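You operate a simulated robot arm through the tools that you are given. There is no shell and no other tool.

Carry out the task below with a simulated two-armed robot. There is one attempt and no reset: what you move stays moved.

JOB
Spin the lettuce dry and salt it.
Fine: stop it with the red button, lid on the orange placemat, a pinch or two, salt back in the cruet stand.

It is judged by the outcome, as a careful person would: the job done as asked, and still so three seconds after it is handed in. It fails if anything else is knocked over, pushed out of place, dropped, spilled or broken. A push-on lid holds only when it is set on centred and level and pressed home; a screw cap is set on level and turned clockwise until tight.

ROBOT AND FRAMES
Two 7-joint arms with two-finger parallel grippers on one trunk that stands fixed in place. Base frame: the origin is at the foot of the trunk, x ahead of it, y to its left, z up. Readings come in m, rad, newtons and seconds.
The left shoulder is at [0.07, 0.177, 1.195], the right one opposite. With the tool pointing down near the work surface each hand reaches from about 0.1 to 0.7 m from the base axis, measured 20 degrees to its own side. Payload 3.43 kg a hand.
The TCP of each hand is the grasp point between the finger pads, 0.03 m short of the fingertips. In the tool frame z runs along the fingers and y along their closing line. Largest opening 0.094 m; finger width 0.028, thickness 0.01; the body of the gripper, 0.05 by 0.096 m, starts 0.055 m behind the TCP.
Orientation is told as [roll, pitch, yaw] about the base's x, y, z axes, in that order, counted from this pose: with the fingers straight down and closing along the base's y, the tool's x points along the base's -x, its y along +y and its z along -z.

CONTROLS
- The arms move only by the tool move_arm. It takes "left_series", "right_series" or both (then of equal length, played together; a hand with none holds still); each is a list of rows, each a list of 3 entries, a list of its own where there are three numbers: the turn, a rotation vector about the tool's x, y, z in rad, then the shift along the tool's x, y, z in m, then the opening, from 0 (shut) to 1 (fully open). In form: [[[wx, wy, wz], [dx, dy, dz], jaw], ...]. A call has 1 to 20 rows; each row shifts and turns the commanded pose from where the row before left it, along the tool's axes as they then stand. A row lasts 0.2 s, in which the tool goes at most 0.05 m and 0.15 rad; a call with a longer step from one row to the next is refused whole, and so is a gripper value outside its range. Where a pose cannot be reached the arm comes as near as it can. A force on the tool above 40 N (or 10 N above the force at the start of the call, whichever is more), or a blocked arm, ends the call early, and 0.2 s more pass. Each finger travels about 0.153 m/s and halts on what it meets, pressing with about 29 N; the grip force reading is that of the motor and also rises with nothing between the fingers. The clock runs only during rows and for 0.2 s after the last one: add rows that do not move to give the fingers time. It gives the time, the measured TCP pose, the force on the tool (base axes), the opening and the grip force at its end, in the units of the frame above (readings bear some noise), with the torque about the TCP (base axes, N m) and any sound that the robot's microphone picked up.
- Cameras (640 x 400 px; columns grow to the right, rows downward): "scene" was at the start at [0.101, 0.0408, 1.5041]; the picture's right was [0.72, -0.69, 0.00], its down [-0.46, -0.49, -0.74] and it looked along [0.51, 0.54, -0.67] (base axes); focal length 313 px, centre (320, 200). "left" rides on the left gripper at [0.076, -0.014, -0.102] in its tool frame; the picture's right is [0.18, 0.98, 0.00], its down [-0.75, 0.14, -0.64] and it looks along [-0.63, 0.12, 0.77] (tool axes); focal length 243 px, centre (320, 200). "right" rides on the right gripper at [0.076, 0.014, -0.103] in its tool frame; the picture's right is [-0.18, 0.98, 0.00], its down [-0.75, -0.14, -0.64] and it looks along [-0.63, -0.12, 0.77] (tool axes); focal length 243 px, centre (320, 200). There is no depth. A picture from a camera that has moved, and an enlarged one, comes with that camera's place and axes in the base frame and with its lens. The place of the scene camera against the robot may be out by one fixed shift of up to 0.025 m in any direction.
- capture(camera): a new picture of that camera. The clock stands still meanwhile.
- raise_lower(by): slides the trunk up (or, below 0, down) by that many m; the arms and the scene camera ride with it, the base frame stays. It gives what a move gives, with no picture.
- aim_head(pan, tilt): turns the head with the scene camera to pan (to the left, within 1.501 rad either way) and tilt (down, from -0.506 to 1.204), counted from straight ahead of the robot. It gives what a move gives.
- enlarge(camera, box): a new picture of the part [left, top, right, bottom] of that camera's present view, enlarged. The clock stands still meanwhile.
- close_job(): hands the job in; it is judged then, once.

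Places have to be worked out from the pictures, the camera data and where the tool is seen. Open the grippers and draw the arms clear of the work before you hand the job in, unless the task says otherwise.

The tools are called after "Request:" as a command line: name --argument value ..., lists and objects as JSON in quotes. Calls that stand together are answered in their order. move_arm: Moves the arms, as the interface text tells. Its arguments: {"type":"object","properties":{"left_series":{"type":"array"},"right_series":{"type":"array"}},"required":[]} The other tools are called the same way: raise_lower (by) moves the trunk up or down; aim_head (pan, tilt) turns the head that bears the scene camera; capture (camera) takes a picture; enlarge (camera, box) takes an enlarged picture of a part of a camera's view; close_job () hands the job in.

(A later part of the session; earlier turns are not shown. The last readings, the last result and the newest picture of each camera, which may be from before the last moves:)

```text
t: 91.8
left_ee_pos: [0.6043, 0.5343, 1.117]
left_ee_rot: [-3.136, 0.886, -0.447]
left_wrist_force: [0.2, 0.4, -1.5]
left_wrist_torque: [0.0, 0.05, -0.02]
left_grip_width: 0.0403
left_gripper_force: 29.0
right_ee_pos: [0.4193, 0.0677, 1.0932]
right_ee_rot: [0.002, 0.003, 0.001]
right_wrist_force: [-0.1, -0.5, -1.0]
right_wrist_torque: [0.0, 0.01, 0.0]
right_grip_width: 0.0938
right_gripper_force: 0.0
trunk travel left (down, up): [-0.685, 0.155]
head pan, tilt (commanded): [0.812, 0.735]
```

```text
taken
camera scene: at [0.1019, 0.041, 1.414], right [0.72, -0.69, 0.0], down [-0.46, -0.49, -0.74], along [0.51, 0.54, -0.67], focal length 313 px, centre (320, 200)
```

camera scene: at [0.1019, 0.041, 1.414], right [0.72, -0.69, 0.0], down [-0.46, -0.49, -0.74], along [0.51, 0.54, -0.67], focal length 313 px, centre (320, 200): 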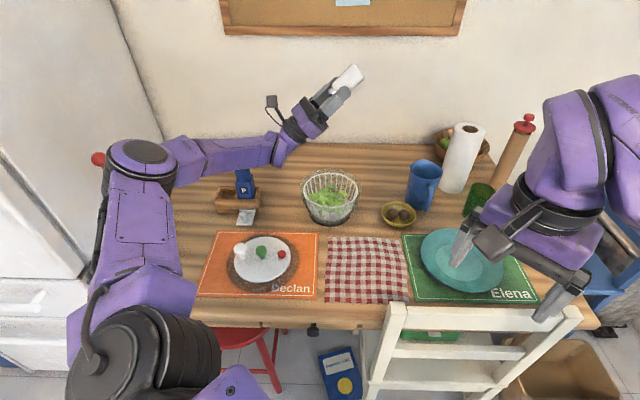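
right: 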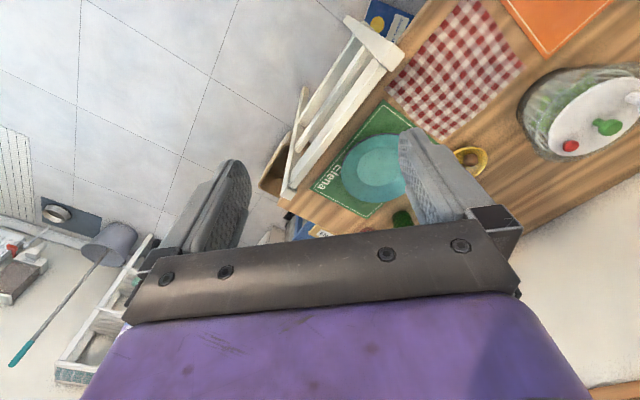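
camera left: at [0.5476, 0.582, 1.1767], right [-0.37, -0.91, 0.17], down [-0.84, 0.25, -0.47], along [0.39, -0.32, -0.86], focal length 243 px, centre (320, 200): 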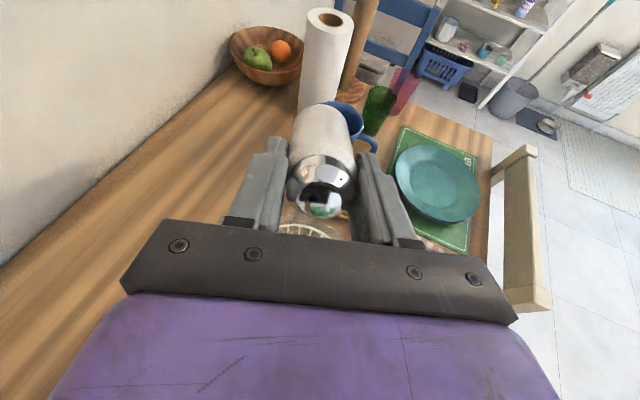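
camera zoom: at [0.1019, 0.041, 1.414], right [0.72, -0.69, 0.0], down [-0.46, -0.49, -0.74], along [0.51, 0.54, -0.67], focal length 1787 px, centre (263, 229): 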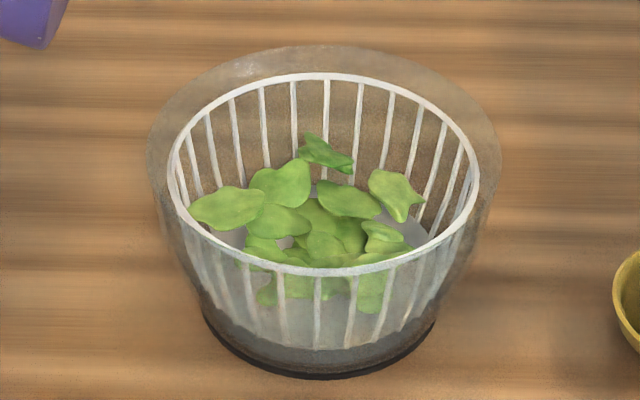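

No salt falls on its own at 129°, so it needs a shake. I give one small up-and-down shake along the shaker's axis and look at the leaves.

Request:
move_arm --left_series '[[[0, 0, 0], [0, 0, 0.03], 0.3], [[0, 0, 0], [0, 0, -0.03], 0.3], [[0, 0, 0], [0, 0, 0], 0.3]]'

Request:
enlarge --camera "scene" --box '[295, 160, 365, 230]'

Request:
enlarge --camera "scene" --box '[280, 60, 380, 160]'

```text
t: 92.5
left_ee_pos: [0.6032, 0.535, 1.1169]
left_ee_rot: [-3.134, 0.889, -0.444]
left_wrist_force: [0.7, 0.7, -0.9]
left_wrist_torque: [0.01, 0.02, 0.03]
left_grip_width: 0.0402
left_gripper_force: 28.9
right_ee_pos: [0.4197, 0.0686, 1.0922]
right_ee_rot: [-0.001, 0.002, 0.001]
right_wrist_force: [0.1, -0.4, 0.0]
right_wrist_torque: [0.03, 0.03, 0.0]
right_grip_width: 0.0939
right_gripper_force: 0.0
trunk travel left (down, up): [-0.685, 0.155]
head pan, tilt (commanded): [0.812, 0.735]
```

```text
5.71 times, centred on (330, 195) of scene
camera zoom: at [0.1018, 0.0407, 1.4141], right [0.72, -0.69, 0.0], down [-0.46, -0.49, -0.74], along [0.51, 0.54, -0.67], focal length 1787 px, centre (263, 229)
```

zoom: 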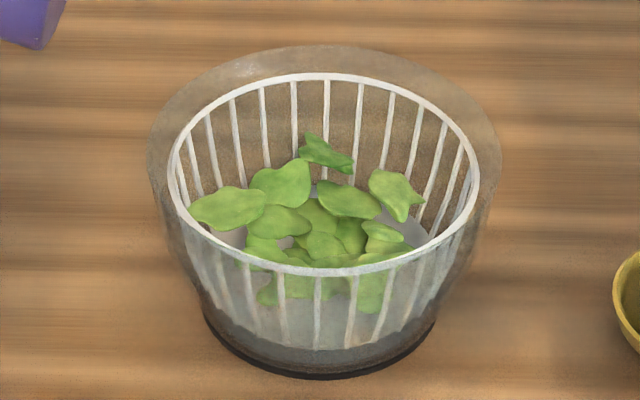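

```text
4.00 times, centred on (330, 110) of scene
camera zoom: at [0.1018, 0.0407, 1.4141], right [0.72, -0.69, 0.0], down [-0.46, -0.49, -0.74], along [0.51, 0.54, -0.67], focal length 1251 px, centre (280, 560)
```

zoom: 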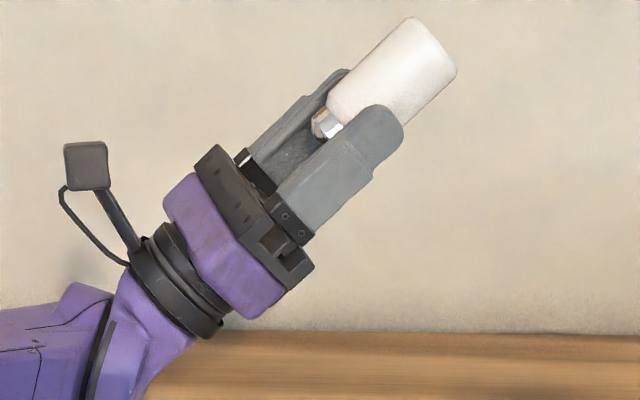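

I look very closely at the leaves for grains.

Request:
enlarge --camera "scene" --box '[315, 180, 345, 210]'

Request:
enlarge --camera "left" --box '[260, 100, 380, 240]'

```text
13.33 times, centred on (330, 195) of scene
camera zoom: at [0.1018, 0.0407, 1.4141], right [0.72, -0.69, 0.0], down [-0.46, -0.49, -0.74], along [0.51, 0.54, -0.67], focal length 4170 px, centre (187, 267)
```

zoom: 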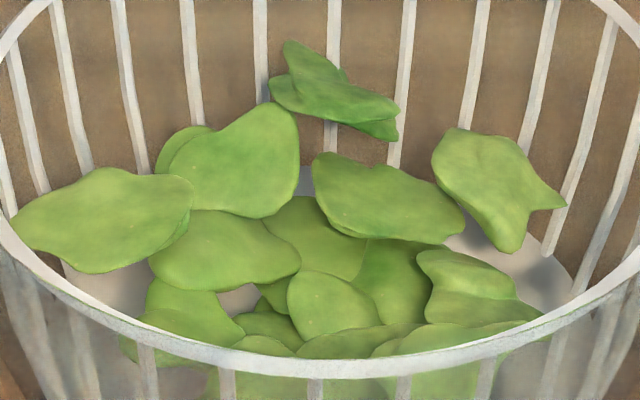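

```text
2.86 times, centred on (320, 170) of left
camera zoom: at [0.4949, 0.6032, 1.1112], right [-0.53, -0.83, 0.14], down [-0.08, -0.11, -0.99], along [0.84, -0.54, -0.01], focal length 693 px, centre (320, 286)
```

zoom: 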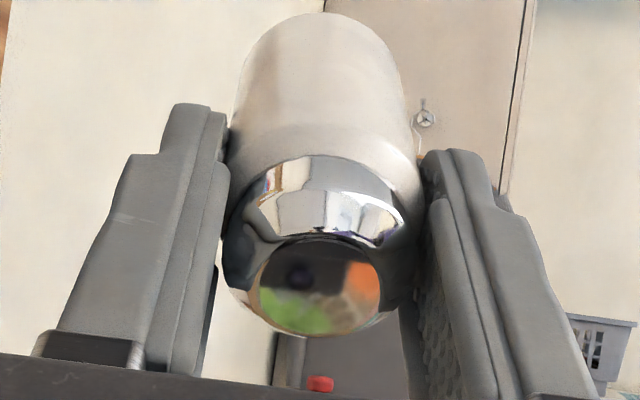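

There are no grains yet. I give one brisker shake along the same axis, and listen.

Request:
move_arm --left_series '[[[0, 0, 0], [0, 0, 0.048], 0.3], [[0, 0, 0], [0, 0, -0.048], 0.3], [[0, 0, 0], [0, 0, 0], 0.3]]'

Request:
enlarge --camera "scene" --box '[315, 180, 345, 210]'

Request:
enlarge --camera "scene" --box '[280, 60, 380, 230]'

```text
t: 93.3
left_ee_pos: [0.6039, 0.5344, 1.1187]
left_ee_rot: [-3.133, 0.891, -0.446]
left_wrist_force: [1.3, -0.9, -1.4]
left_wrist_torque: [0.02, 0.03, 0.0]
left_grip_width: 0.0405
left_gripper_force: 29.3
right_ee_pos: [0.42, 0.0677, 1.0923]
right_ee_rot: [0.002, 0.001, -0.001]
right_wrist_force: [0.3, -1.1, -0.2]
right_wrist_torque: [0.02, 0.03, 0.01]
right_grip_width: 0.094
right_gripper_force: 0.0
trunk travel left (down, up): [-0.685, 0.155]
head pan, tilt (commanded): [0.812, 0.735]
```

```text
13.33 times, centred on (330, 195) of scene
camera zoom: at [0.102, 0.0404, 1.4141], right [0.72, -0.69, 0.0], down [-0.46, -0.49, -0.74], along [0.51, 0.54, -0.67], focal length 4170 px, centre (187, 267)
```

zoom: 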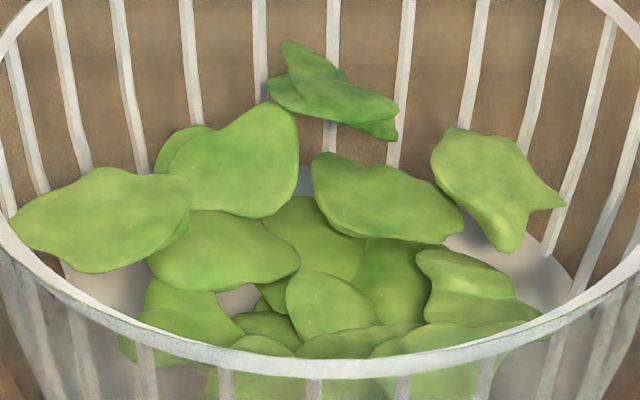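

```text
2.35 times, centred on (330, 145) of scene
camera zoom: at [0.102, 0.0404, 1.4141], right [0.72, -0.69, 0.0], down [-0.46, -0.49, -0.74], along [0.51, 0.54, -0.67], focal length 736 px, centre (296, 329)
```

zoom: 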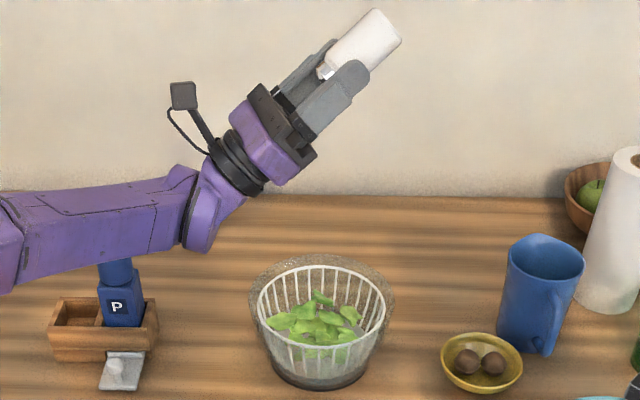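

Still nothing, so more inversion is probably needed. I tip on to about 149°, raising the hand to keep the forearm above the pepper mill, and look again.

Request:
move_arm --left_series '[[[0, 0.15, 0], [0.019, 0, 0.016], 0.3], [[0, 0.15, 0], [0.016, 0, 0.019], 0.3], [[0, 0.05, 0], [0, 0, 0], 0.3]]'

Request:
enlarge --camera "scene" --box '[315, 180, 345, 210]'

Request:
capture --camera "scene"

```text
t: 94.2
left_ee_pos: [0.6052, 0.5347, 1.1681]
left_ee_rot: [-3.137, 0.536, -0.45]
left_wrist_force: [-0.3, 0.0, -0.2]
left_wrist_torque: [0.02, 0.0, -0.01]
left_grip_width: 0.0403
left_gripper_force: 29.1
right_ee_pos: [0.4177, 0.0689, 1.0926]
right_ee_rot: [0.0, 0.001, 0.0]
right_wrist_force: [-0.6, 0.1, 0.5]
right_wrist_torque: [0.01, 0.01, 0.02]
right_grip_width: 0.094
right_gripper_force: 0.1
trunk travel left (down, up): [-0.685, 0.155]
head pan, tilt (commanded): [0.812, 0.735]
```

```text
13.33 times, centred on (330, 195) of scene
camera zoom: at [0.1011, 0.0419, 1.4141], right [0.72, -0.69, 0.0], down [-0.46, -0.49, -0.74], along [0.51, 0.54, -0.67], focal length 4170 px, centre (187, 267)
```

zoom: 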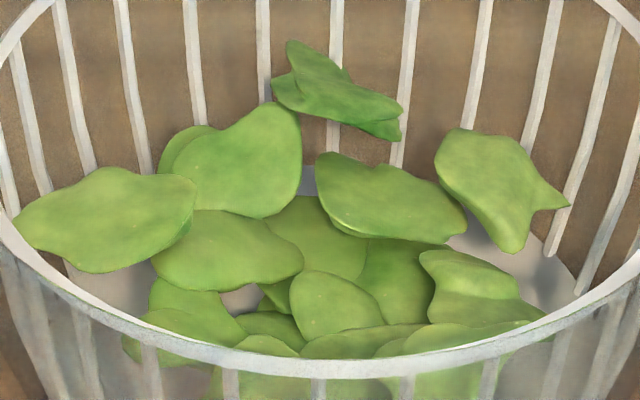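

```text
taken
camera scene: at [0.1011, 0.0419, 1.4141], right [0.72, -0.69, 0.0], down [-0.46, -0.49, -0.74], along [0.51, 0.54, -0.67], focal length 313 px, centre (320, 200)
```

scene: 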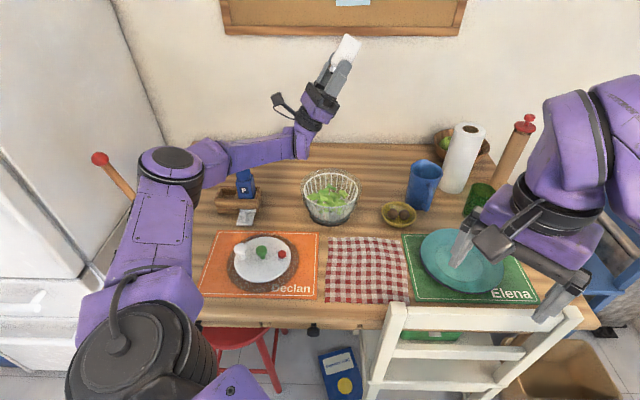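

At 149° it still holds without shaking. I give one shake at this angle and look.

Request:
move_arm --left_series '[[[0, 0, 0], [0, 0, 0.04], 0.3], [[0, 0, 0], [0, 0, -0.04], 0.3], [[0, 0, 0], [0, 0, 0], 0.3]]'

Request:
enlarge --camera "scene" --box '[315, 180, 345, 210]'

Request:
enlarge --camera "scene" --box '[290, 20, 380, 110]'

Request:
capture --camera "left"

```text
t: 95.0
left_ee_pos: [0.6046, 0.5338, 1.1673]
left_ee_rot: [-3.137, 0.539, -0.449]
left_wrist_force: [-0.3, -0.5, -1.2]
left_wrist_torque: [0.0, 0.0, 0.05]
left_grip_width: 0.0403
left_gripper_force: 28.9
right_ee_pos: [0.419, 0.0683, 1.0926]
right_ee_rot: [0.001, 0.002, 0.001]
right_wrist_force: [0.1, -1.0, 0.0]
right_wrist_torque: [0.02, 0.01, 0.03]
right_grip_width: 0.0941
right_gripper_force: 0.0
trunk travel left (down, up): [-0.685, 0.155]
head pan, tilt (commanded): [0.812, 0.735]
```

```text
13.33 times, centred on (330, 195) of scene
camera zoom: at [0.1014, 0.0404, 1.4141], right [0.72, -0.69, 0.0], down [-0.46, -0.49, -0.74], along [0.51, 0.54, -0.67], focal length 4170 px, centre (187, 267)
```

zoom: 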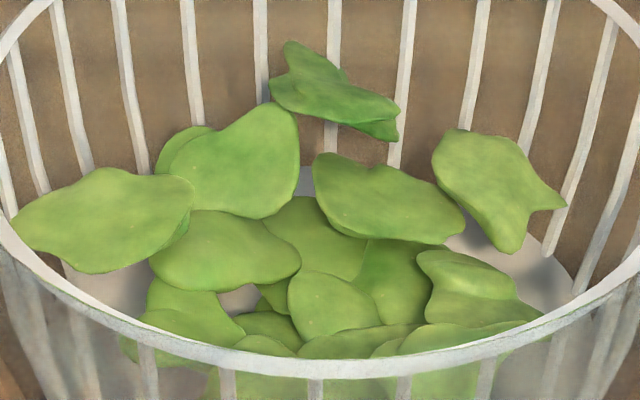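

```text
4.44 times, centred on (335, 65) of scene
camera zoom: at [0.1014, 0.0404, 1.4141], right [0.72, -0.69, 0.0], down [-0.46, -0.49, -0.74], along [0.51, 0.54, -0.67], focal length 1390 px, centre (253, 800)
```

zoom: 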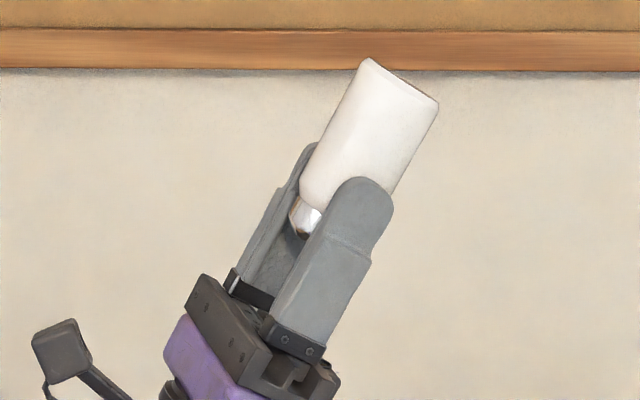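

```text
taken
camera left: at [0.5057, 0.5992, 1.1192], right [-0.57, -0.82, 0.09], down [0.23, -0.26, -0.94], along [0.79, -0.52, 0.33], focal length 243 px, centre (320, 200)
```

left: 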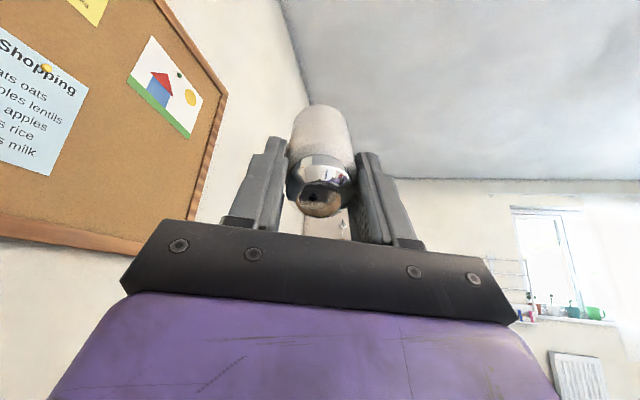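

Still no grains. I look very closely at the cap for holes or a seam.

Request:
enlarge --camera "left" --box '[280, 140, 360, 225]'

Request:
enlarge --camera "scene" --box '[325, 30, 365, 80]'

Request:
enlarge --camera "scene" --box '[215, 160, 265, 230]'

```text
4.71 times, centred on (320, 182) of left
camera zoom: at [0.5057, 0.5992, 1.1192], right [-0.57, -0.82, 0.09], down [0.23, -0.26, -0.94], along [0.79, -0.52, 0.33], focal length 1142 px, centre (320, 282)
```

zoom: 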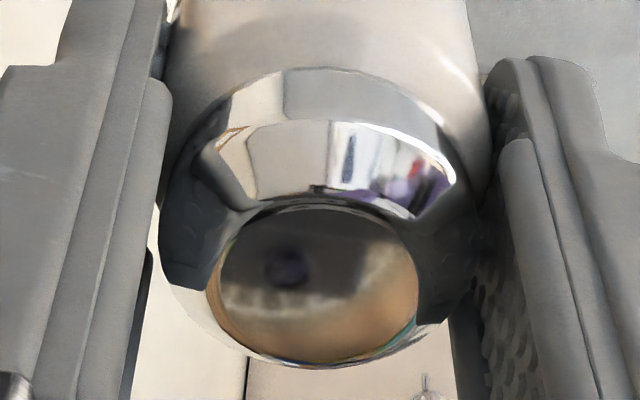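

```text
8.00 times, centred on (345, 55) of scene
camera zoom: at [0.1014, 0.0404, 1.4141], right [0.72, -0.69, 0.0], down [-0.46, -0.49, -0.74], along [0.51, 0.54, -0.67], focal length 2502 px, centre (120, 1360)
```

zoom: 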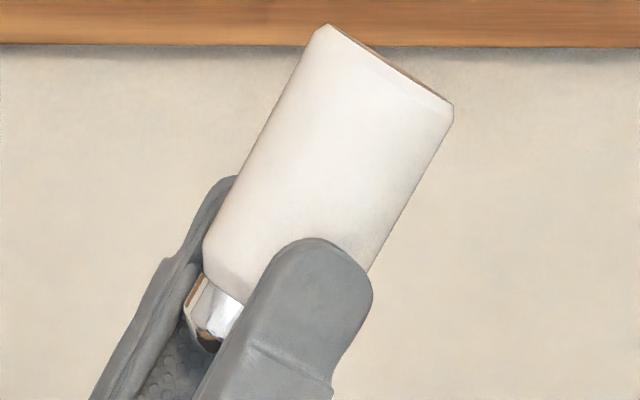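

```text
5.71 times, centred on (240, 195) of scene
camera zoom: at [0.1014, 0.0404, 1.4141], right [0.72, -0.69, 0.0], down [-0.46, -0.49, -0.74], along [0.51, 0.54, -0.67], focal length 1787 px, centre (777, 229)
```

zoom: 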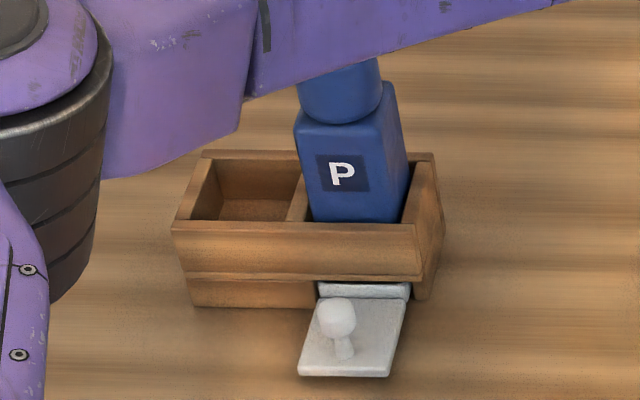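

The cap shows no seam or separate lid, so it is an ordinary shaker top and needs a firmer shake. I make one longer stroke, straight up and then sharply down.

Request:
move_arm --left_series '[[[0, 0, 0], [0.0255, 0, 0.0425], 0.3], [[0, 0, 0], [0.0255, 0, 0.0425], 0.3], [[0, 0, 0], [-0.0255, 0, -0.0425], 0.3], [[0, 0, 0], [-0.0255, 0, -0.0425], 0.3]]'

Request:
enlarge --camera "scene" --box '[315, 180, 345, 210]'

Request:
enlarge --camera "scene" --box '[290, 20, 390, 230]'

```text
t: 96.0
left_ee_pos: [0.6047, 0.5326, 1.1665]
left_ee_rot: [-3.136, 0.535, -0.449]
left_wrist_force: [-0.6, -1.2, -1.5]
left_wrist_torque: [-0.03, 0.0, 0.01]
left_grip_width: 0.0404
left_gripper_force: 29.0
right_ee_pos: [0.4184, 0.0695, 1.0931]
right_ee_rot: [-0.001, 0.003, -0.001]
right_wrist_force: [-0.1, -0.1, -0.1]
right_wrist_torque: [-0.01, 0.0, 0.01]
right_grip_width: 0.0939
right_gripper_force: 0.0
trunk travel left (down, up): [-0.685, 0.155]
head pan, tilt (commanded): [0.812, 0.735]
```

```text
13.33 times, centred on (330, 195) of scene
camera zoom: at [0.1019, 0.0419, 1.4141], right [0.72, -0.69, 0.0], down [-0.46, -0.49, -0.74], along [0.51, 0.54, -0.67], focal length 4170 px, centre (187, 267)
```

zoom: 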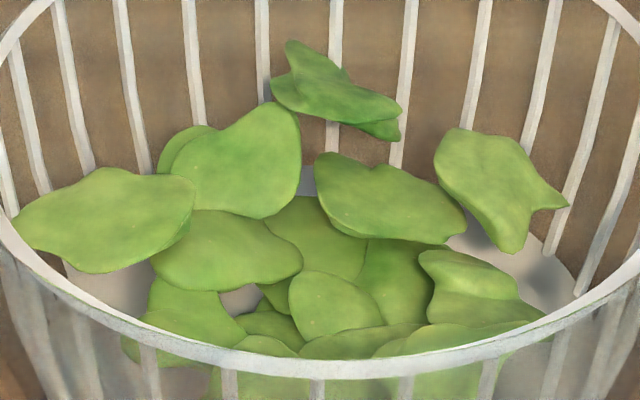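

```text
1.90 times, centred on (340, 125) of scene
camera zoom: at [0.1019, 0.0419, 1.4141], right [0.72, -0.69, 0.0], down [-0.46, -0.49, -0.74], along [0.51, 0.54, -0.67], focal length 596 px, centre (282, 343)
```

zoom: 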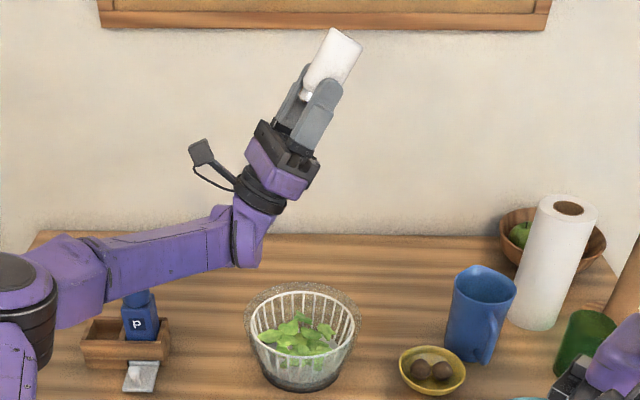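

Still none. At this angle the palm's edge lies nearly under the cap. I come back to about 138°, where the cap is clear of the palm, and give two quick strokes.

Request:
move_arm --left_series '[[[0, -0.1, 0], [-0.008, 0, -0.014], 0.3], [[0, -0.1, 0], [-0.01, 0, -0.013], 0.3], [[0, 0, 0], [0, 0, 0.05], 0.3], [[0, 0, 0], [0, 0, -0.05], 0.3], [[0, 0, 0], [0, 0, 0.05], 0.3], [[0, 0, 0], [0, 0, -0.05], 0.3]]'

Request:
enlarge --camera "scene" --box '[315, 180, 345, 210]'

Request:
enlarge --camera "scene" --box '[250, 30, 390, 230]'

```text
t: 97.3
left_ee_pos: [0.6028, 0.5344, 1.1339]
left_ee_rot: [-3.139, 0.737, -0.449]
left_wrist_force: [-0.4, 0.2, -1.7]
left_wrist_torque: [0.05, 0.02, -0.01]
left_grip_width: 0.0403
left_gripper_force: 28.7
right_ee_pos: [0.4172, 0.0702, 1.0939]
right_ee_rot: [0.0, 0.0, -0.001]
right_wrist_force: [-1.5, 0.2, -0.6]
right_wrist_torque: [-0.02, -0.02, -0.02]
right_grip_width: 0.094
right_gripper_force: 0.2
trunk travel left (down, up): [-0.685, 0.155]
head pan, tilt (commanded): [0.812, 0.735]
```

```text
13.33 times, centred on (330, 195) of scene
camera zoom: at [0.0995, 0.0443, 1.4141], right [0.72, -0.69, 0.0], down [-0.46, -0.49, -0.74], along [0.51, 0.54, -0.67], focal length 4170 px, centre (187, 267)
```

zoom: 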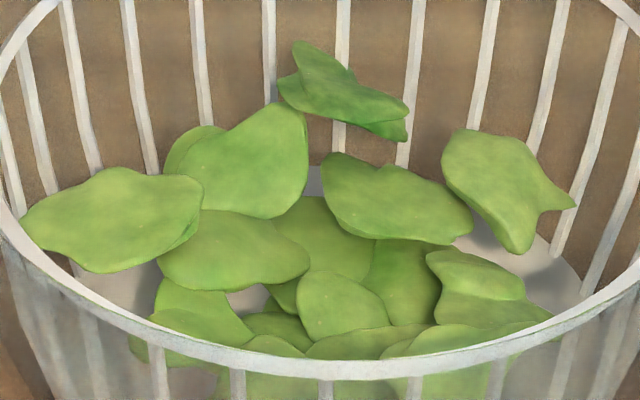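

```text
2.00 times, centred on (320, 130) of scene
camera zoom: at [0.0995, 0.0443, 1.4141], right [0.72, -0.69, 0.0], down [-0.46, -0.49, -0.74], along [0.51, 0.54, -0.67], focal length 626 px, centre (320, 340)
```

zoom: 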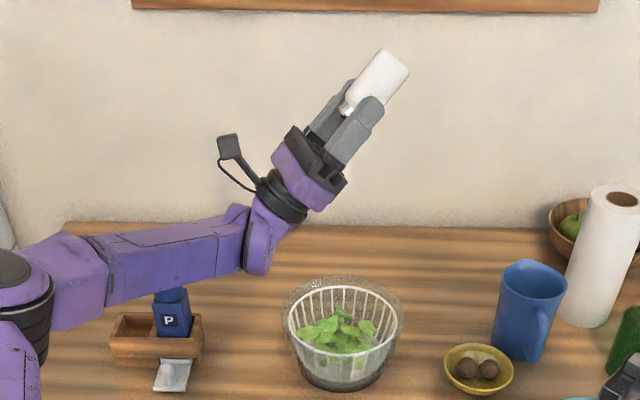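

I enlarge a part of the leaves as far as possible, in case the grains are very fine.

Request:
enlarge --camera "scene" --box '[324, 186, 338, 204]'

Request:
enlarge --camera "scene" --box '[315, 190, 329, 208]'

Request:
enlarge --camera "scene" --box '[235, 205, 265, 230]'

```text
16.00 times, centred on (331, 195) of scene
camera zoom: at [0.0995, 0.0443, 1.4141], right [0.72, -0.69, 0.0], down [-0.46, -0.49, -0.74], along [0.51, 0.54, -0.67], focal length 5004 px, centre (144, 280)
```

zoom: 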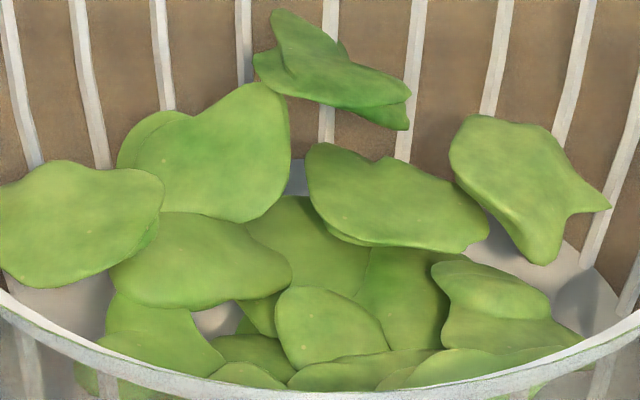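

```text
16.00 times, centred on (322, 199) of scene
camera zoom: at [0.0995, 0.0443, 1.4141], right [0.72, -0.69, 0.0], down [-0.46, -0.49, -0.74], along [0.51, 0.54, -0.67], focal length 5004 px, centre (288, 216)
```

zoom: 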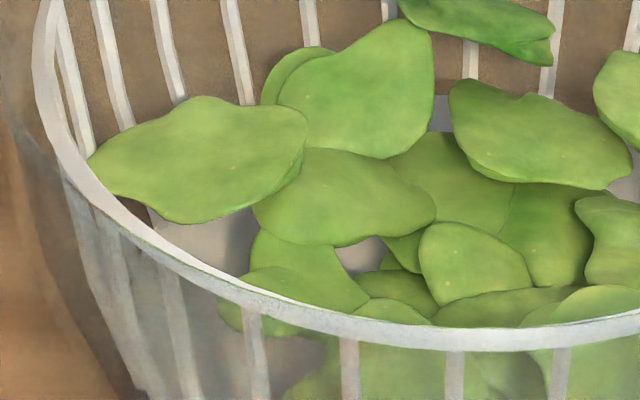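

```text
16.00 times, centred on (250, 218) of scene
camera zoom: at [0.0995, 0.0443, 1.4141], right [0.72, -0.69, 0.0], down [-0.46, -0.49, -0.74], along [0.51, 0.54, -0.67], focal length 5004 px, centre (1440, -80)
```

zoom: 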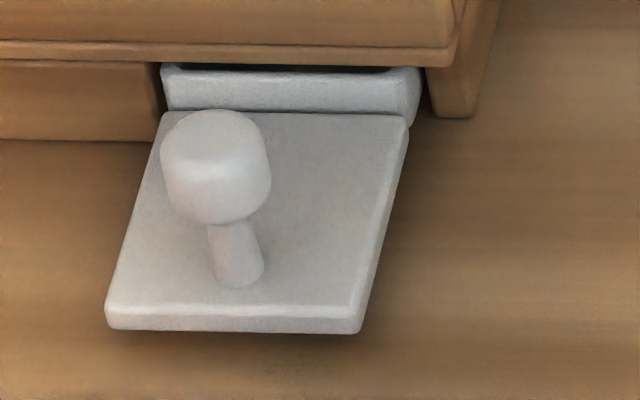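

There are a few faint pale specks on the leaves that might be grains. I enlarge one leaf to the limit to have a reference before shaking again.

Request:
enlarge --camera "scene" --box '[322, 196, 329, 204]'

Request:
enlarge --camera "scene" --box '[329, 189, 337, 199]'

Request:
enlarge --camera "scene" --box '[317, 194, 325, 202]'

```text
16.00 times, centred on (326, 200) of scene
camera zoom: at [0.0995, 0.0443, 1.4141], right [0.72, -0.69, 0.0], down [-0.46, -0.49, -0.74], along [0.51, 0.54, -0.67], focal length 5004 px, centre (232, 200)
```

zoom: 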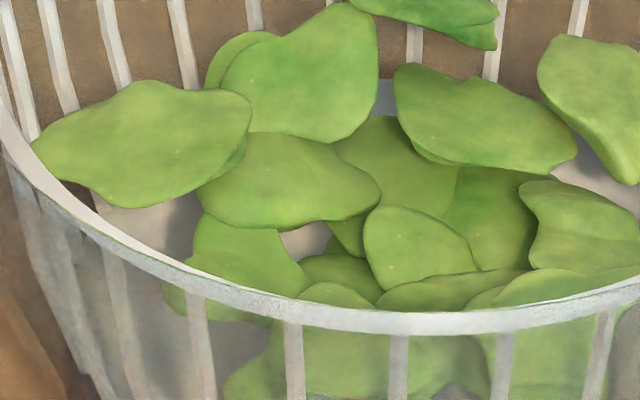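

```text
16.00 times, centred on (333, 194) of scene
camera zoom: at [0.0995, 0.0443, 1.4141], right [0.72, -0.69, 0.0], down [-0.46, -0.49, -0.74], along [0.51, 0.54, -0.67], focal length 5004 px, centre (112, 296)
```

zoom: 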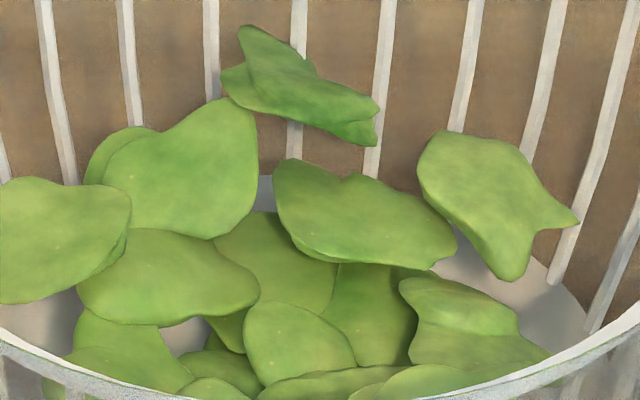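

```text
16.00 times, centred on (321, 198) of scene
camera zoom: at [0.0995, 0.0443, 1.4141], right [0.72, -0.69, 0.0], down [-0.46, -0.49, -0.74], along [0.51, 0.54, -0.67], focal length 5004 px, centre (304, 232)
```

zoom: 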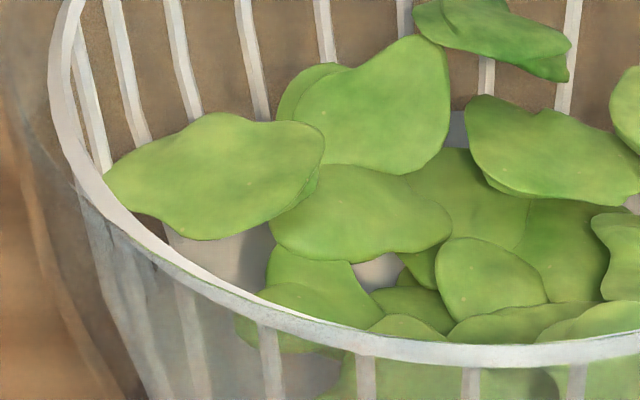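

I want a nearer look before shaking any more, so as not to over-salt. I bring the right hand's camera toward the bowl while keeping it well away from the left arm.

Request:
move_arm --right_series '[[[0, 0, -0.15], [0, 0, 0], 1], [[0, 0, -0.15], [0, 0, 0], 1], [[0, 0, -0.15], [0, 0, 0], 1], [[0, 0, -0.15], [0, 0, 0], 1], [[0, 0, -0.15], [0, 0, 0], 1], [[0, 0, -0.15], [0, 0, 0], 1], [[0, 0, -0.15], [0, 0, 0], 1]]'

Request:
capture --camera "right"

```text
t: 99.0
left_ee_pos: [0.6052, 0.5332, 1.1336]
left_ee_rot: [-3.136, 0.737, -0.449]
left_wrist_force: [-0.4, 0.5, -0.7]
left_wrist_torque: [0.0, 0.02, 0.0]
left_grip_width: 0.0402
left_gripper_force: 29.1
right_ee_pos: [0.4176, 0.0687, 1.0927]
right_ee_rot: [0.0, -0.002, 0.55]
right_wrist_force: [0.0, 0.7, 0.0]
right_wrist_torque: [-0.02, -0.02, 0.0]
right_grip_width: 0.094
right_gripper_force: 0.0
right hand out of reach, approached as far as the arm can: row 4, 5, 6, 7
trunk travel left (down, up): [-0.685, 0.155]
head pan, tilt (commanded): [0.812, 0.735]
```

```text
taken
camera right: at [0.3455, 0.0415, 1.1956], right [-0.36, 0.93, 0.0], down [0.72, 0.27, 0.64], along [0.6, 0.23, -0.77], focal length 243 px, centre (320, 200)
```

right: 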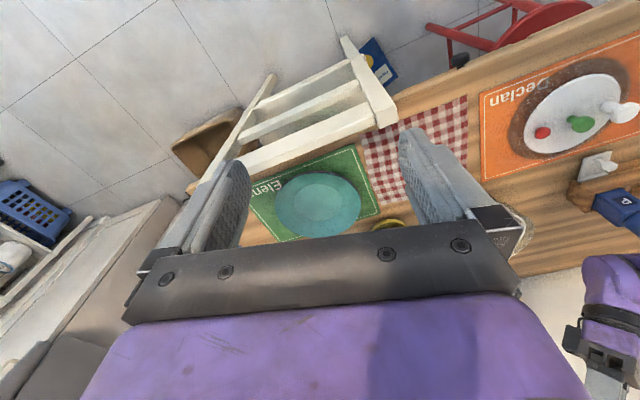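

The right wrist stops at 0.55 rad and its own finger hides the bowl. I shut the right fingers and shift that hand 15 cm to the left for a clear view.

Request:
move_arm --right_series '[[[0, 0, 0], [-0.0196, 0.032, 0], 0], [[0, 0, 0], [-0.0196, 0.032, 0], 0], [[0, 0, 0], [-0.0196, 0.032, 0], 0], [[0, 0, 0], [-0.0196, 0.032, 0], 0]]'

Request:
capture --camera "right"

```text
t: 100.0
left_ee_pos: [0.6047, 0.5329, 1.1321]
left_ee_rot: [-3.138, 0.739, -0.449]
left_wrist_force: [0.0, 0.5, -0.8]
left_wrist_torque: [0.06, 0.0, 0.01]
left_grip_width: 0.04
left_gripper_force: 29.3
right_ee_pos: [0.4187, 0.1362, 1.0927]
right_ee_rot: [0.0, 0.001, 0.548]
right_wrist_force: [-0.3, -0.4, -0.9]
right_wrist_torque: [-0.06, 0.03, 0.0]
right_grip_width: 0.0
right_gripper_force: 28.9
right hand out of reach, approached as far as the arm can: row 2, 3, 4
trunk travel left (down, up): [-0.685, 0.155]
head pan, tilt (commanded): [0.812, 0.735]
```

```text
taken
camera right: at [0.3453, 0.108, 1.196], right [-0.35, 0.94, 0.0], down [0.72, 0.27, 0.64], along [0.6, 0.23, -0.77], focal length 243 px, centre (320, 200)
```

right: 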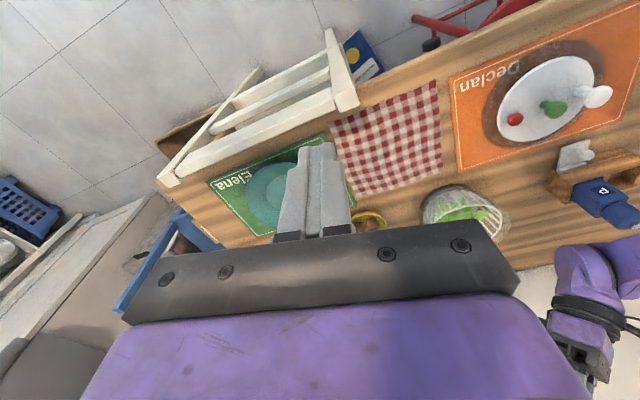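

The bowl is in view beside the right hand, so I enlarge it.

Request:
enlarge --camera "right" --box '[440, 190, 500, 230]'

Request:
enlarge --camera "right" --box '[415, 175, 515, 240]'

```text
10.00 times, centred on (470, 210) of right
camera zoom: at [0.3453, 0.108, 1.196], right [-0.35, 0.94, 0.0], down [0.72, 0.27, 0.64], along [0.6, 0.23, -0.77], focal length 2426 px, centre (-1180, 100)
```

zoom: 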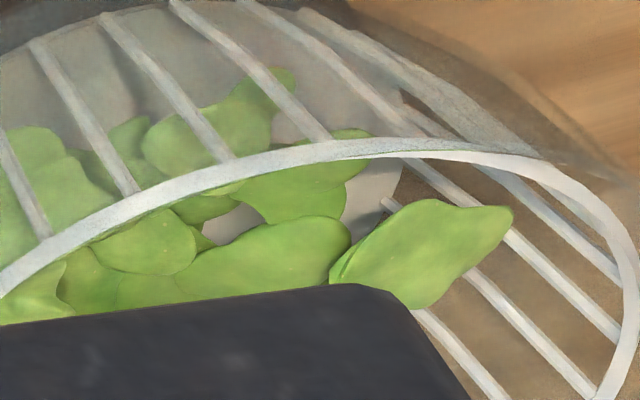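

```text
6.15 times, centred on (465, 208) of right
camera zoom: at [0.3453, 0.108, 1.196], right [-0.35, 0.94, 0.0], down [0.72, 0.27, 0.64], along [0.6, 0.23, -0.77], focal length 1493 px, centre (-572, 154)
```

zoom: 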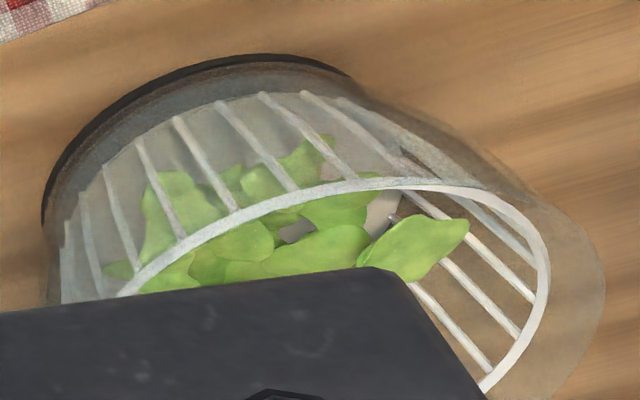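

I enlarge the nearest leaf to the limit.

Request:
enlarge --camera "right" --box '[470, 205, 495, 225]'

Request:
enlarge --camera "right" --box '[450, 205, 478, 222]'

```text
16.00 times, centred on (482, 215) of right
camera zoom: at [0.3453, 0.108, 1.196], right [-0.35, 0.94, 0.0], down [0.72, 0.27, 0.64], along [0.6, 0.23, -0.77], focal length 3882 px, centre (-2280, -40)
```

zoom: 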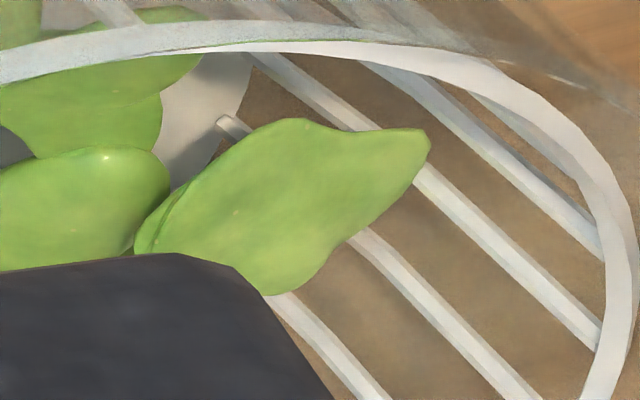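

```text
16.00 times, centred on (464, 214) of right
camera zoom: at [0.3453, 0.108, 1.196], right [-0.35, 0.94, 0.0], down [0.72, 0.27, 0.64], along [0.6, 0.23, -0.77], focal length 3882 px, centre (-1984, -16)
```

zoom: 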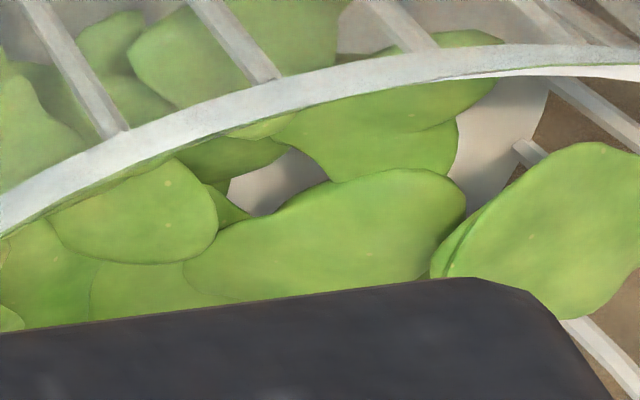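

The specks have not increased over the shakes, so they are not salt. I give four quick strokes at this clear angle and then check again.

Request:
move_arm --left_series '[[[0, 0, 0], [0, 0, 0.05], 0.3], [[0, 0, 0], [0, 0, -0.05], 0.3], [[0, 0, 0], [0, 0, 0.05], 0.3], [[0, 0, 0], [0, 0, -0.05], 0.3], [[0, 0, 0], [0, 0, 0.05], 0.3], [[0, 0, 0], [0, 0, -0.05], 0.3], [[0, 0, 0], [0, 0, 0.05], 0.3], [[0, 0, 0], [0, 0, -0.05], 0.3]]'

Request:
enlarge --camera "scene" --box '[315, 180, 345, 210]'

Request:
enlarge --camera "right" --box '[450, 205, 478, 222]'

```text
t: 101.8
left_ee_pos: [0.6029, 0.5379, 1.1338]
left_ee_rot: [-3.139, 0.738, -0.447]
left_wrist_force: [-0.1, 0.8, -1.0]
left_wrist_torque: [0.04, 0.03, 0.03]
left_grip_width: 0.0406
left_gripper_force: 29.5
right_ee_pos: [0.4181, 0.1353, 1.0942]
right_ee_rot: [0.0, -0.001, 0.549]
right_wrist_force: [-0.1, 0.7, 0.5]
right_wrist_torque: [-0.07, 0.0, -0.03]
right_grip_width: 0.0
right_gripper_force: 28.9
trunk travel left (down, up): [-0.685, 0.155]
head pan, tilt (commanded): [0.812, 0.735]
```

```text
13.33 times, centred on (330, 195) of scene
camera zoom: at [0.0996, 0.0437, 1.4142], right [0.72, -0.69, 0.0], down [-0.46, -0.49, -0.74], along [0.51, 0.54, -0.67], focal length 4170 px, centre (187, 267)
```

zoom: 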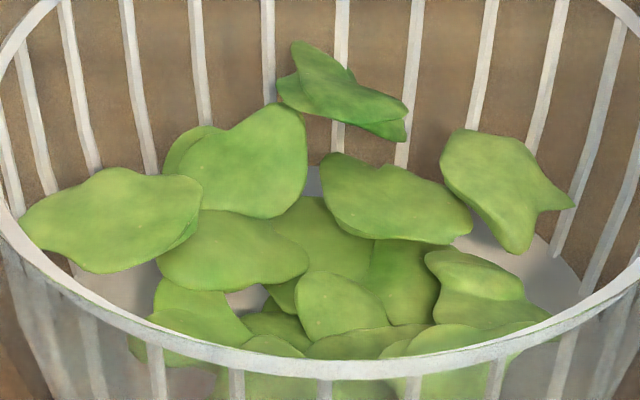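

```text
16.00 times, centred on (464, 214) of right
camera zoom: at [0.3441, 0.1088, 1.1963], right [-0.35, 0.93, 0.0], down [0.72, 0.27, 0.64], along [0.6, 0.23, -0.77], focal length 3882 px, centre (-1984, -16)
```

zoom: 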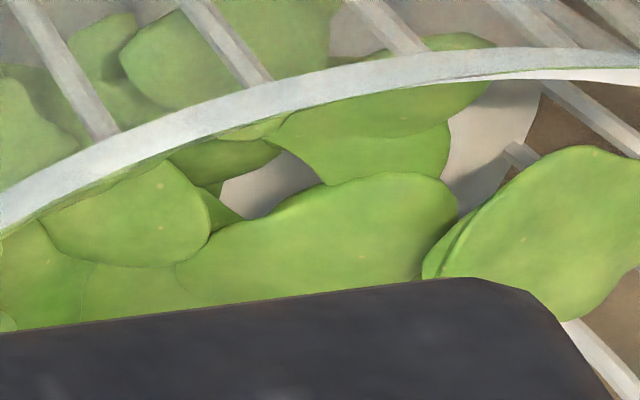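

No salt comes with this grip; the palm right before the cap may be the trouble. I will set the shaker on free table, re-grip it from the side so that the cap is quite open, and invert it fully. First I swing it back upright and toward a free spot near (0.48, 0.585).

Request:
move_arm --left_series '[[[0, -0.15, 0], [0, 0, 0], 0.3], [[0, -0.15, 0], [0, 0, 0], 0.3], [[0, -0.15, 0], [0, 0, 0], 0.3], [[0, -0.15, 0], [0, 0, 0], 0.3], [[0, -0.15, 0], [0, 0, 0], 0.3], [[0, -0.15, 0], [0, 0, 0], 0.3], [[0, 0, 0], [-0.013, 0.0029, -0.0423], 0.3], [[0, 0, 0], [-0.013, 0.0029, -0.0423], 0.3], [[0, 0, 0], [-0.013, 0.0029, -0.0423], 0.3], [[0, -0.15, 0], [0, 0, 0], 0.3], [[0, -0.15, 0], [0, 0, 0], 0.3], [[0, -0.15, 0], [0, 0, 0], 0.3], [[0, -0.15, 0], [0, 0, 0], 0.3], [[0, -0.15, 0], [0, 0, 0], 0.3], [[0, -0.15, 0], [0, 0, 0], 0.3], [[0, -0.15, 0], [0, 0, 0], 0.3], [[0, -0.15, 0], [0, 0, 0], 0.3], [[0, -0.15, 0], [0, 0, 0], 0.3], [[0, -0.15, 0], [0, 0, 0], 0.3]]'

Request:
capture --camera "scene"

```text
t: 105.8
left_ee_pos: [0.3728, 0.6001, 1.019]
left_ee_rot: [-0.001, 0.07, 2.699]
left_wrist_force: [0.1, 0.0, -1.3]
left_wrist_torque: [0.0, 0.02, 0.0]
left_grip_width: 0.0402
left_gripper_force: 29.1
left hand out of reach, approached as far as the arm can: row 15, 16, 17, 18, 19
right_ee_pos: [0.4192, 0.1344, 1.095]
right_ee_rot: [0.001, 0.0, 0.547]
right_wrist_force: [0.6, 0.5, 0.3]
right_wrist_torque: [0.0, -0.02, 0.01]
right_grip_width: 0.0
right_gripper_force: 28.9
trunk travel left (down, up): [-0.685, 0.155]
head pan, tilt (commanded): [0.812, 0.735]
```

```text
taken
camera scene: at [0.102, 0.0407, 1.414], right [0.72, -0.69, 0.0], down [-0.46, -0.49, -0.74], along [0.51, 0.54, -0.67], focal length 313 px, centre (320, 200)
```

scene: 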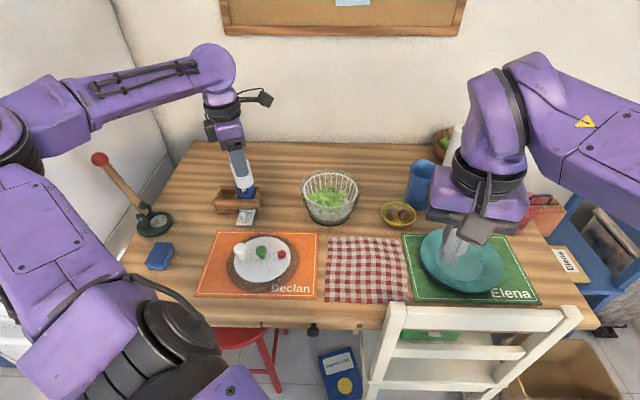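

The hand stopped near (0.373, 0.600), upright but at its wrist limit. I turn the wrist back to zero yaw in place, well above everything.

Request:
move_arm --left_series '[[[0, -0.07, 0.12], [0, 0, -0.01], 0.3], [[0, 0, 0.15], [0, 0, -0.01], 0.3], [[0, 0, 0.15], [0, 0, 0], 0.3], [[0, 0, 0.15], [0, 0, 0], 0.3], [[0, 0, 0.15], [0, 0, 0], 0.3], [[0, 0, 0.15], [0, 0, 0], 0.3], [[0, 0, 0.15], [0, 0, 0], 0.3], [[0, 0, 0.15], [0, 0, 0], 0.3], [[0, 0, 0.15], [0, 0, 0], 0.3], [[0, 0, 0.15], [0, 0, 0], 0.3], [[0, 0, 0.15], [0, 0, 0], 0.3], [[0, 0, 0.15], [0, 0, 0], 0.3], [[0, 0, 0.15], [0, 0, 0], 0.3], [[0, 0, 0.15], [0, 0, 0], 0.3], [[0, 0, 0.15], [0, 0, 0], 0.3], [[0, 0, 0.15], [0, 0, 0], 0.3], [[0, 0, 0.15], [0, 0, 0], 0.3], [[0, 0, 0.15], [0, 0, 0], 0.3]]'

Request:
capture --camera "scene"

Request:
capture --camera "left"

```text
t: 109.5
left_ee_pos: [0.3614, 0.601, 1.0363]
left_ee_rot: [0.003, -0.001, 0.027]
left_wrist_force: [-0.1, 0.3, -0.8]
left_wrist_torque: [-0.01, 0.02, 0.01]
left_grip_width: 0.0405
left_gripper_force: 28.6
left hand out of reach, approached as far as the arm can: row 1
right_ee_pos: [0.4184, 0.1335, 1.0933]
right_ee_rot: [0.001, 0.0, 0.548]
right_wrist_force: [0.4, -0.4, 0.5]
right_wrist_torque: [0.04, 0.0, 0.03]
right_grip_width: 0.0001
right_gripper_force: 29.0
trunk travel left (down, up): [-0.685, 0.155]
head pan, tilt (commanded): [0.812, 0.735]
```

```text
taken
camera scene: at [0.1011, 0.0416, 1.4141], right [0.72, -0.69, 0.0], down [-0.46, -0.49, -0.74], along [0.51, 0.54, -0.67], focal length 313 px, centre (320, 200)
```

scene: 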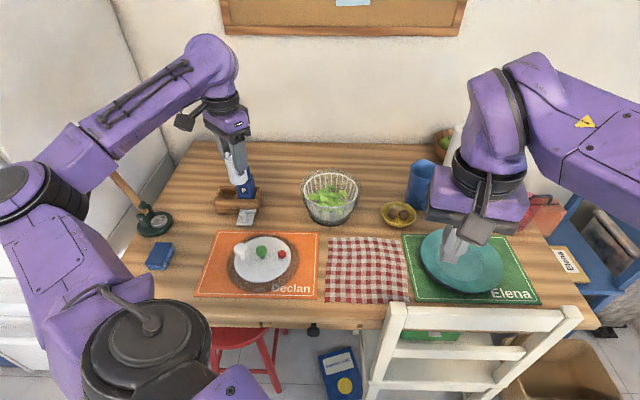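

```text
taken
camera left: at [0.286, 0.5841, 1.1368], right [-0.21, 0.98, 0.0], down [0.75, 0.16, 0.64], along [0.63, 0.14, -0.76], focal length 243 px, centre (320, 200)
```

left: 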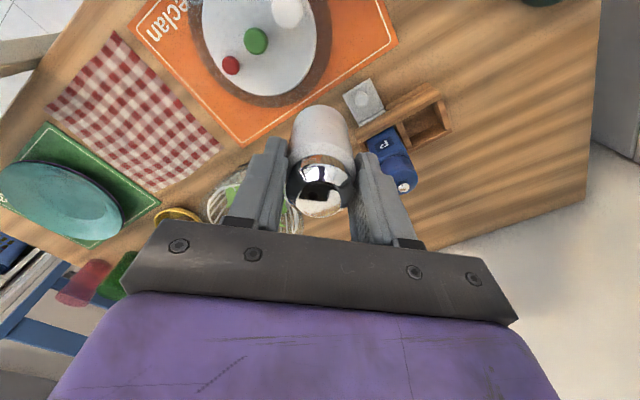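

Upright at zero yaw. I carry the shaker above the free spot (0.48, 0.585) and lower partway to check the surroundings.

Request:
move_arm --left_series '[[[0, 0, 0.027], [-0.04, -0.005, 0], 0.3], [[0, 0, 0], [-0.04, -0.005, 0], 0.3], [[0, 0, 0], [-0.038, -0.005, 0.02], 0.3], [[0, 0, 0], [0, 0, 0.04], 0.3], [[0, 0, 0], [0, 0, 0.04], 0.3]]'

Request:
capture --camera "scene"

Request:
capture --camera "left"

```text
t: 110.8
left_ee_pos: [0.4803, 0.5881, 0.9361]
left_ee_rot: [0.003, -0.006, 0.004]
left_wrist_force: [0.0, -0.5, -0.5]
left_wrist_torque: [-0.01, 0.0, 0.01]
left_grip_width: 0.0404
left_gripper_force: 29.1
right_ee_pos: [0.4182, 0.135, 1.0932]
right_ee_rot: [0.001, -0.001, 0.548]
right_wrist_force: [-0.9, -0.4, -0.6]
right_wrist_torque: [0.04, 0.02, -0.05]
right_grip_width: 0.0
right_gripper_force: 29.0
trunk travel left (down, up): [-0.685, 0.155]
head pan, tilt (commanded): [0.812, 0.735]
```

```text
taken
camera scene: at [0.1016, 0.0418, 1.4141], right [0.72, -0.69, 0.0], down [-0.46, -0.49, -0.74], along [0.51, 0.54, -0.67], focal length 313 px, centre (320, 200)
```

scene: 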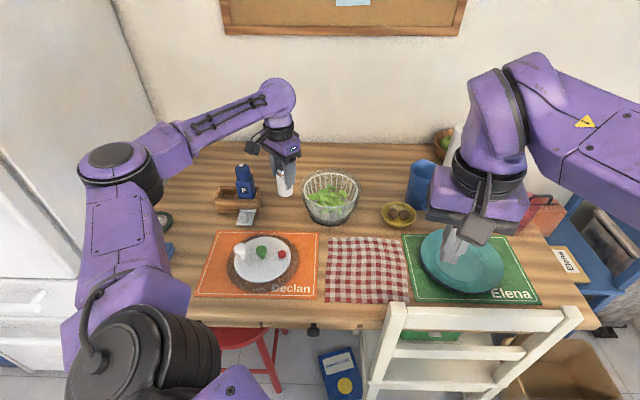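

```text
taken
camera left: at [0.404, 0.5739, 1.037], right [-0.19, 0.98, 0.0], down [0.75, 0.14, 0.65], along [0.63, 0.12, -0.76], focal length 243 px, centre (320, 200)
```

left: 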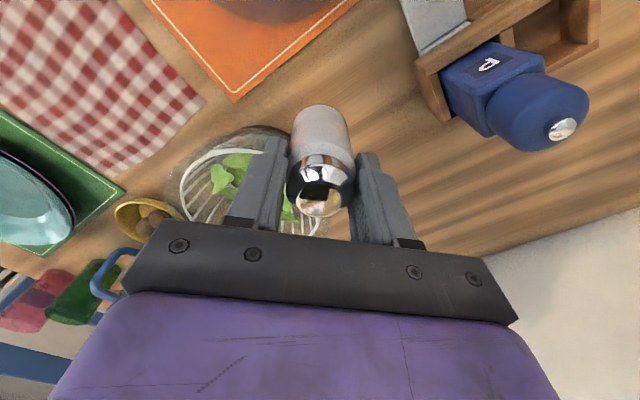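

The spot under the shaker is bare wood with room on all sides. I lower toward the table, slowly near the end.

Request:
move_arm --left_series '[[[0, 0.006, 0], [0, 0, 0.04], 0.3], [[0, 0, 0], [0, 0, 0.03], 0.3], [[0, 0, 0], [0, 0, 0.008], 0.3], [[0, 0, 0], [0, 0, 0.004], 0.3]]'

Request:
enlarge --camera "scene" --box '[240, 130, 340, 230]'

```text
t: 111.8
left_ee_pos: [0.4789, 0.5884, 0.8523]
left_ee_rot: [0.002, 0.003, 0.002]
left_wrist_force: [1.6, 0.4, -0.1]
left_wrist_torque: [-0.01, 0.0, 0.02]
left_grip_width: 0.0402
left_gripper_force: 29.0
right_ee_pos: [0.4171, 0.1348, 1.0948]
right_ee_rot: [0.002, 0.002, 0.549]
right_wrist_force: [-0.2, 0.2, 0.3]
right_wrist_torque: [0.03, 0.02, 0.0]
right_grip_width: 0.0001
right_gripper_force: 28.5
trunk travel left (down, up): [-0.685, 0.155]
head pan, tilt (commanded): [0.812, 0.735]
```

```text
4.00 times, centred on (290, 180) of scene
camera zoom: at [0.1014, 0.0417, 1.4141], right [0.72, -0.69, 0.0], down [-0.46, -0.49, -0.74], along [0.51, 0.54, -0.67], focal length 1251 px, centre (440, 280)
```

zoom: 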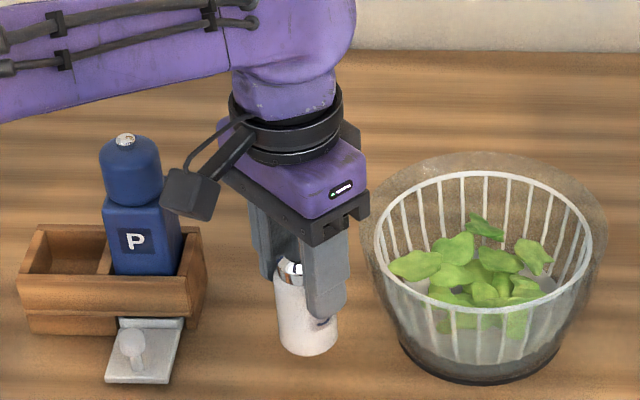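

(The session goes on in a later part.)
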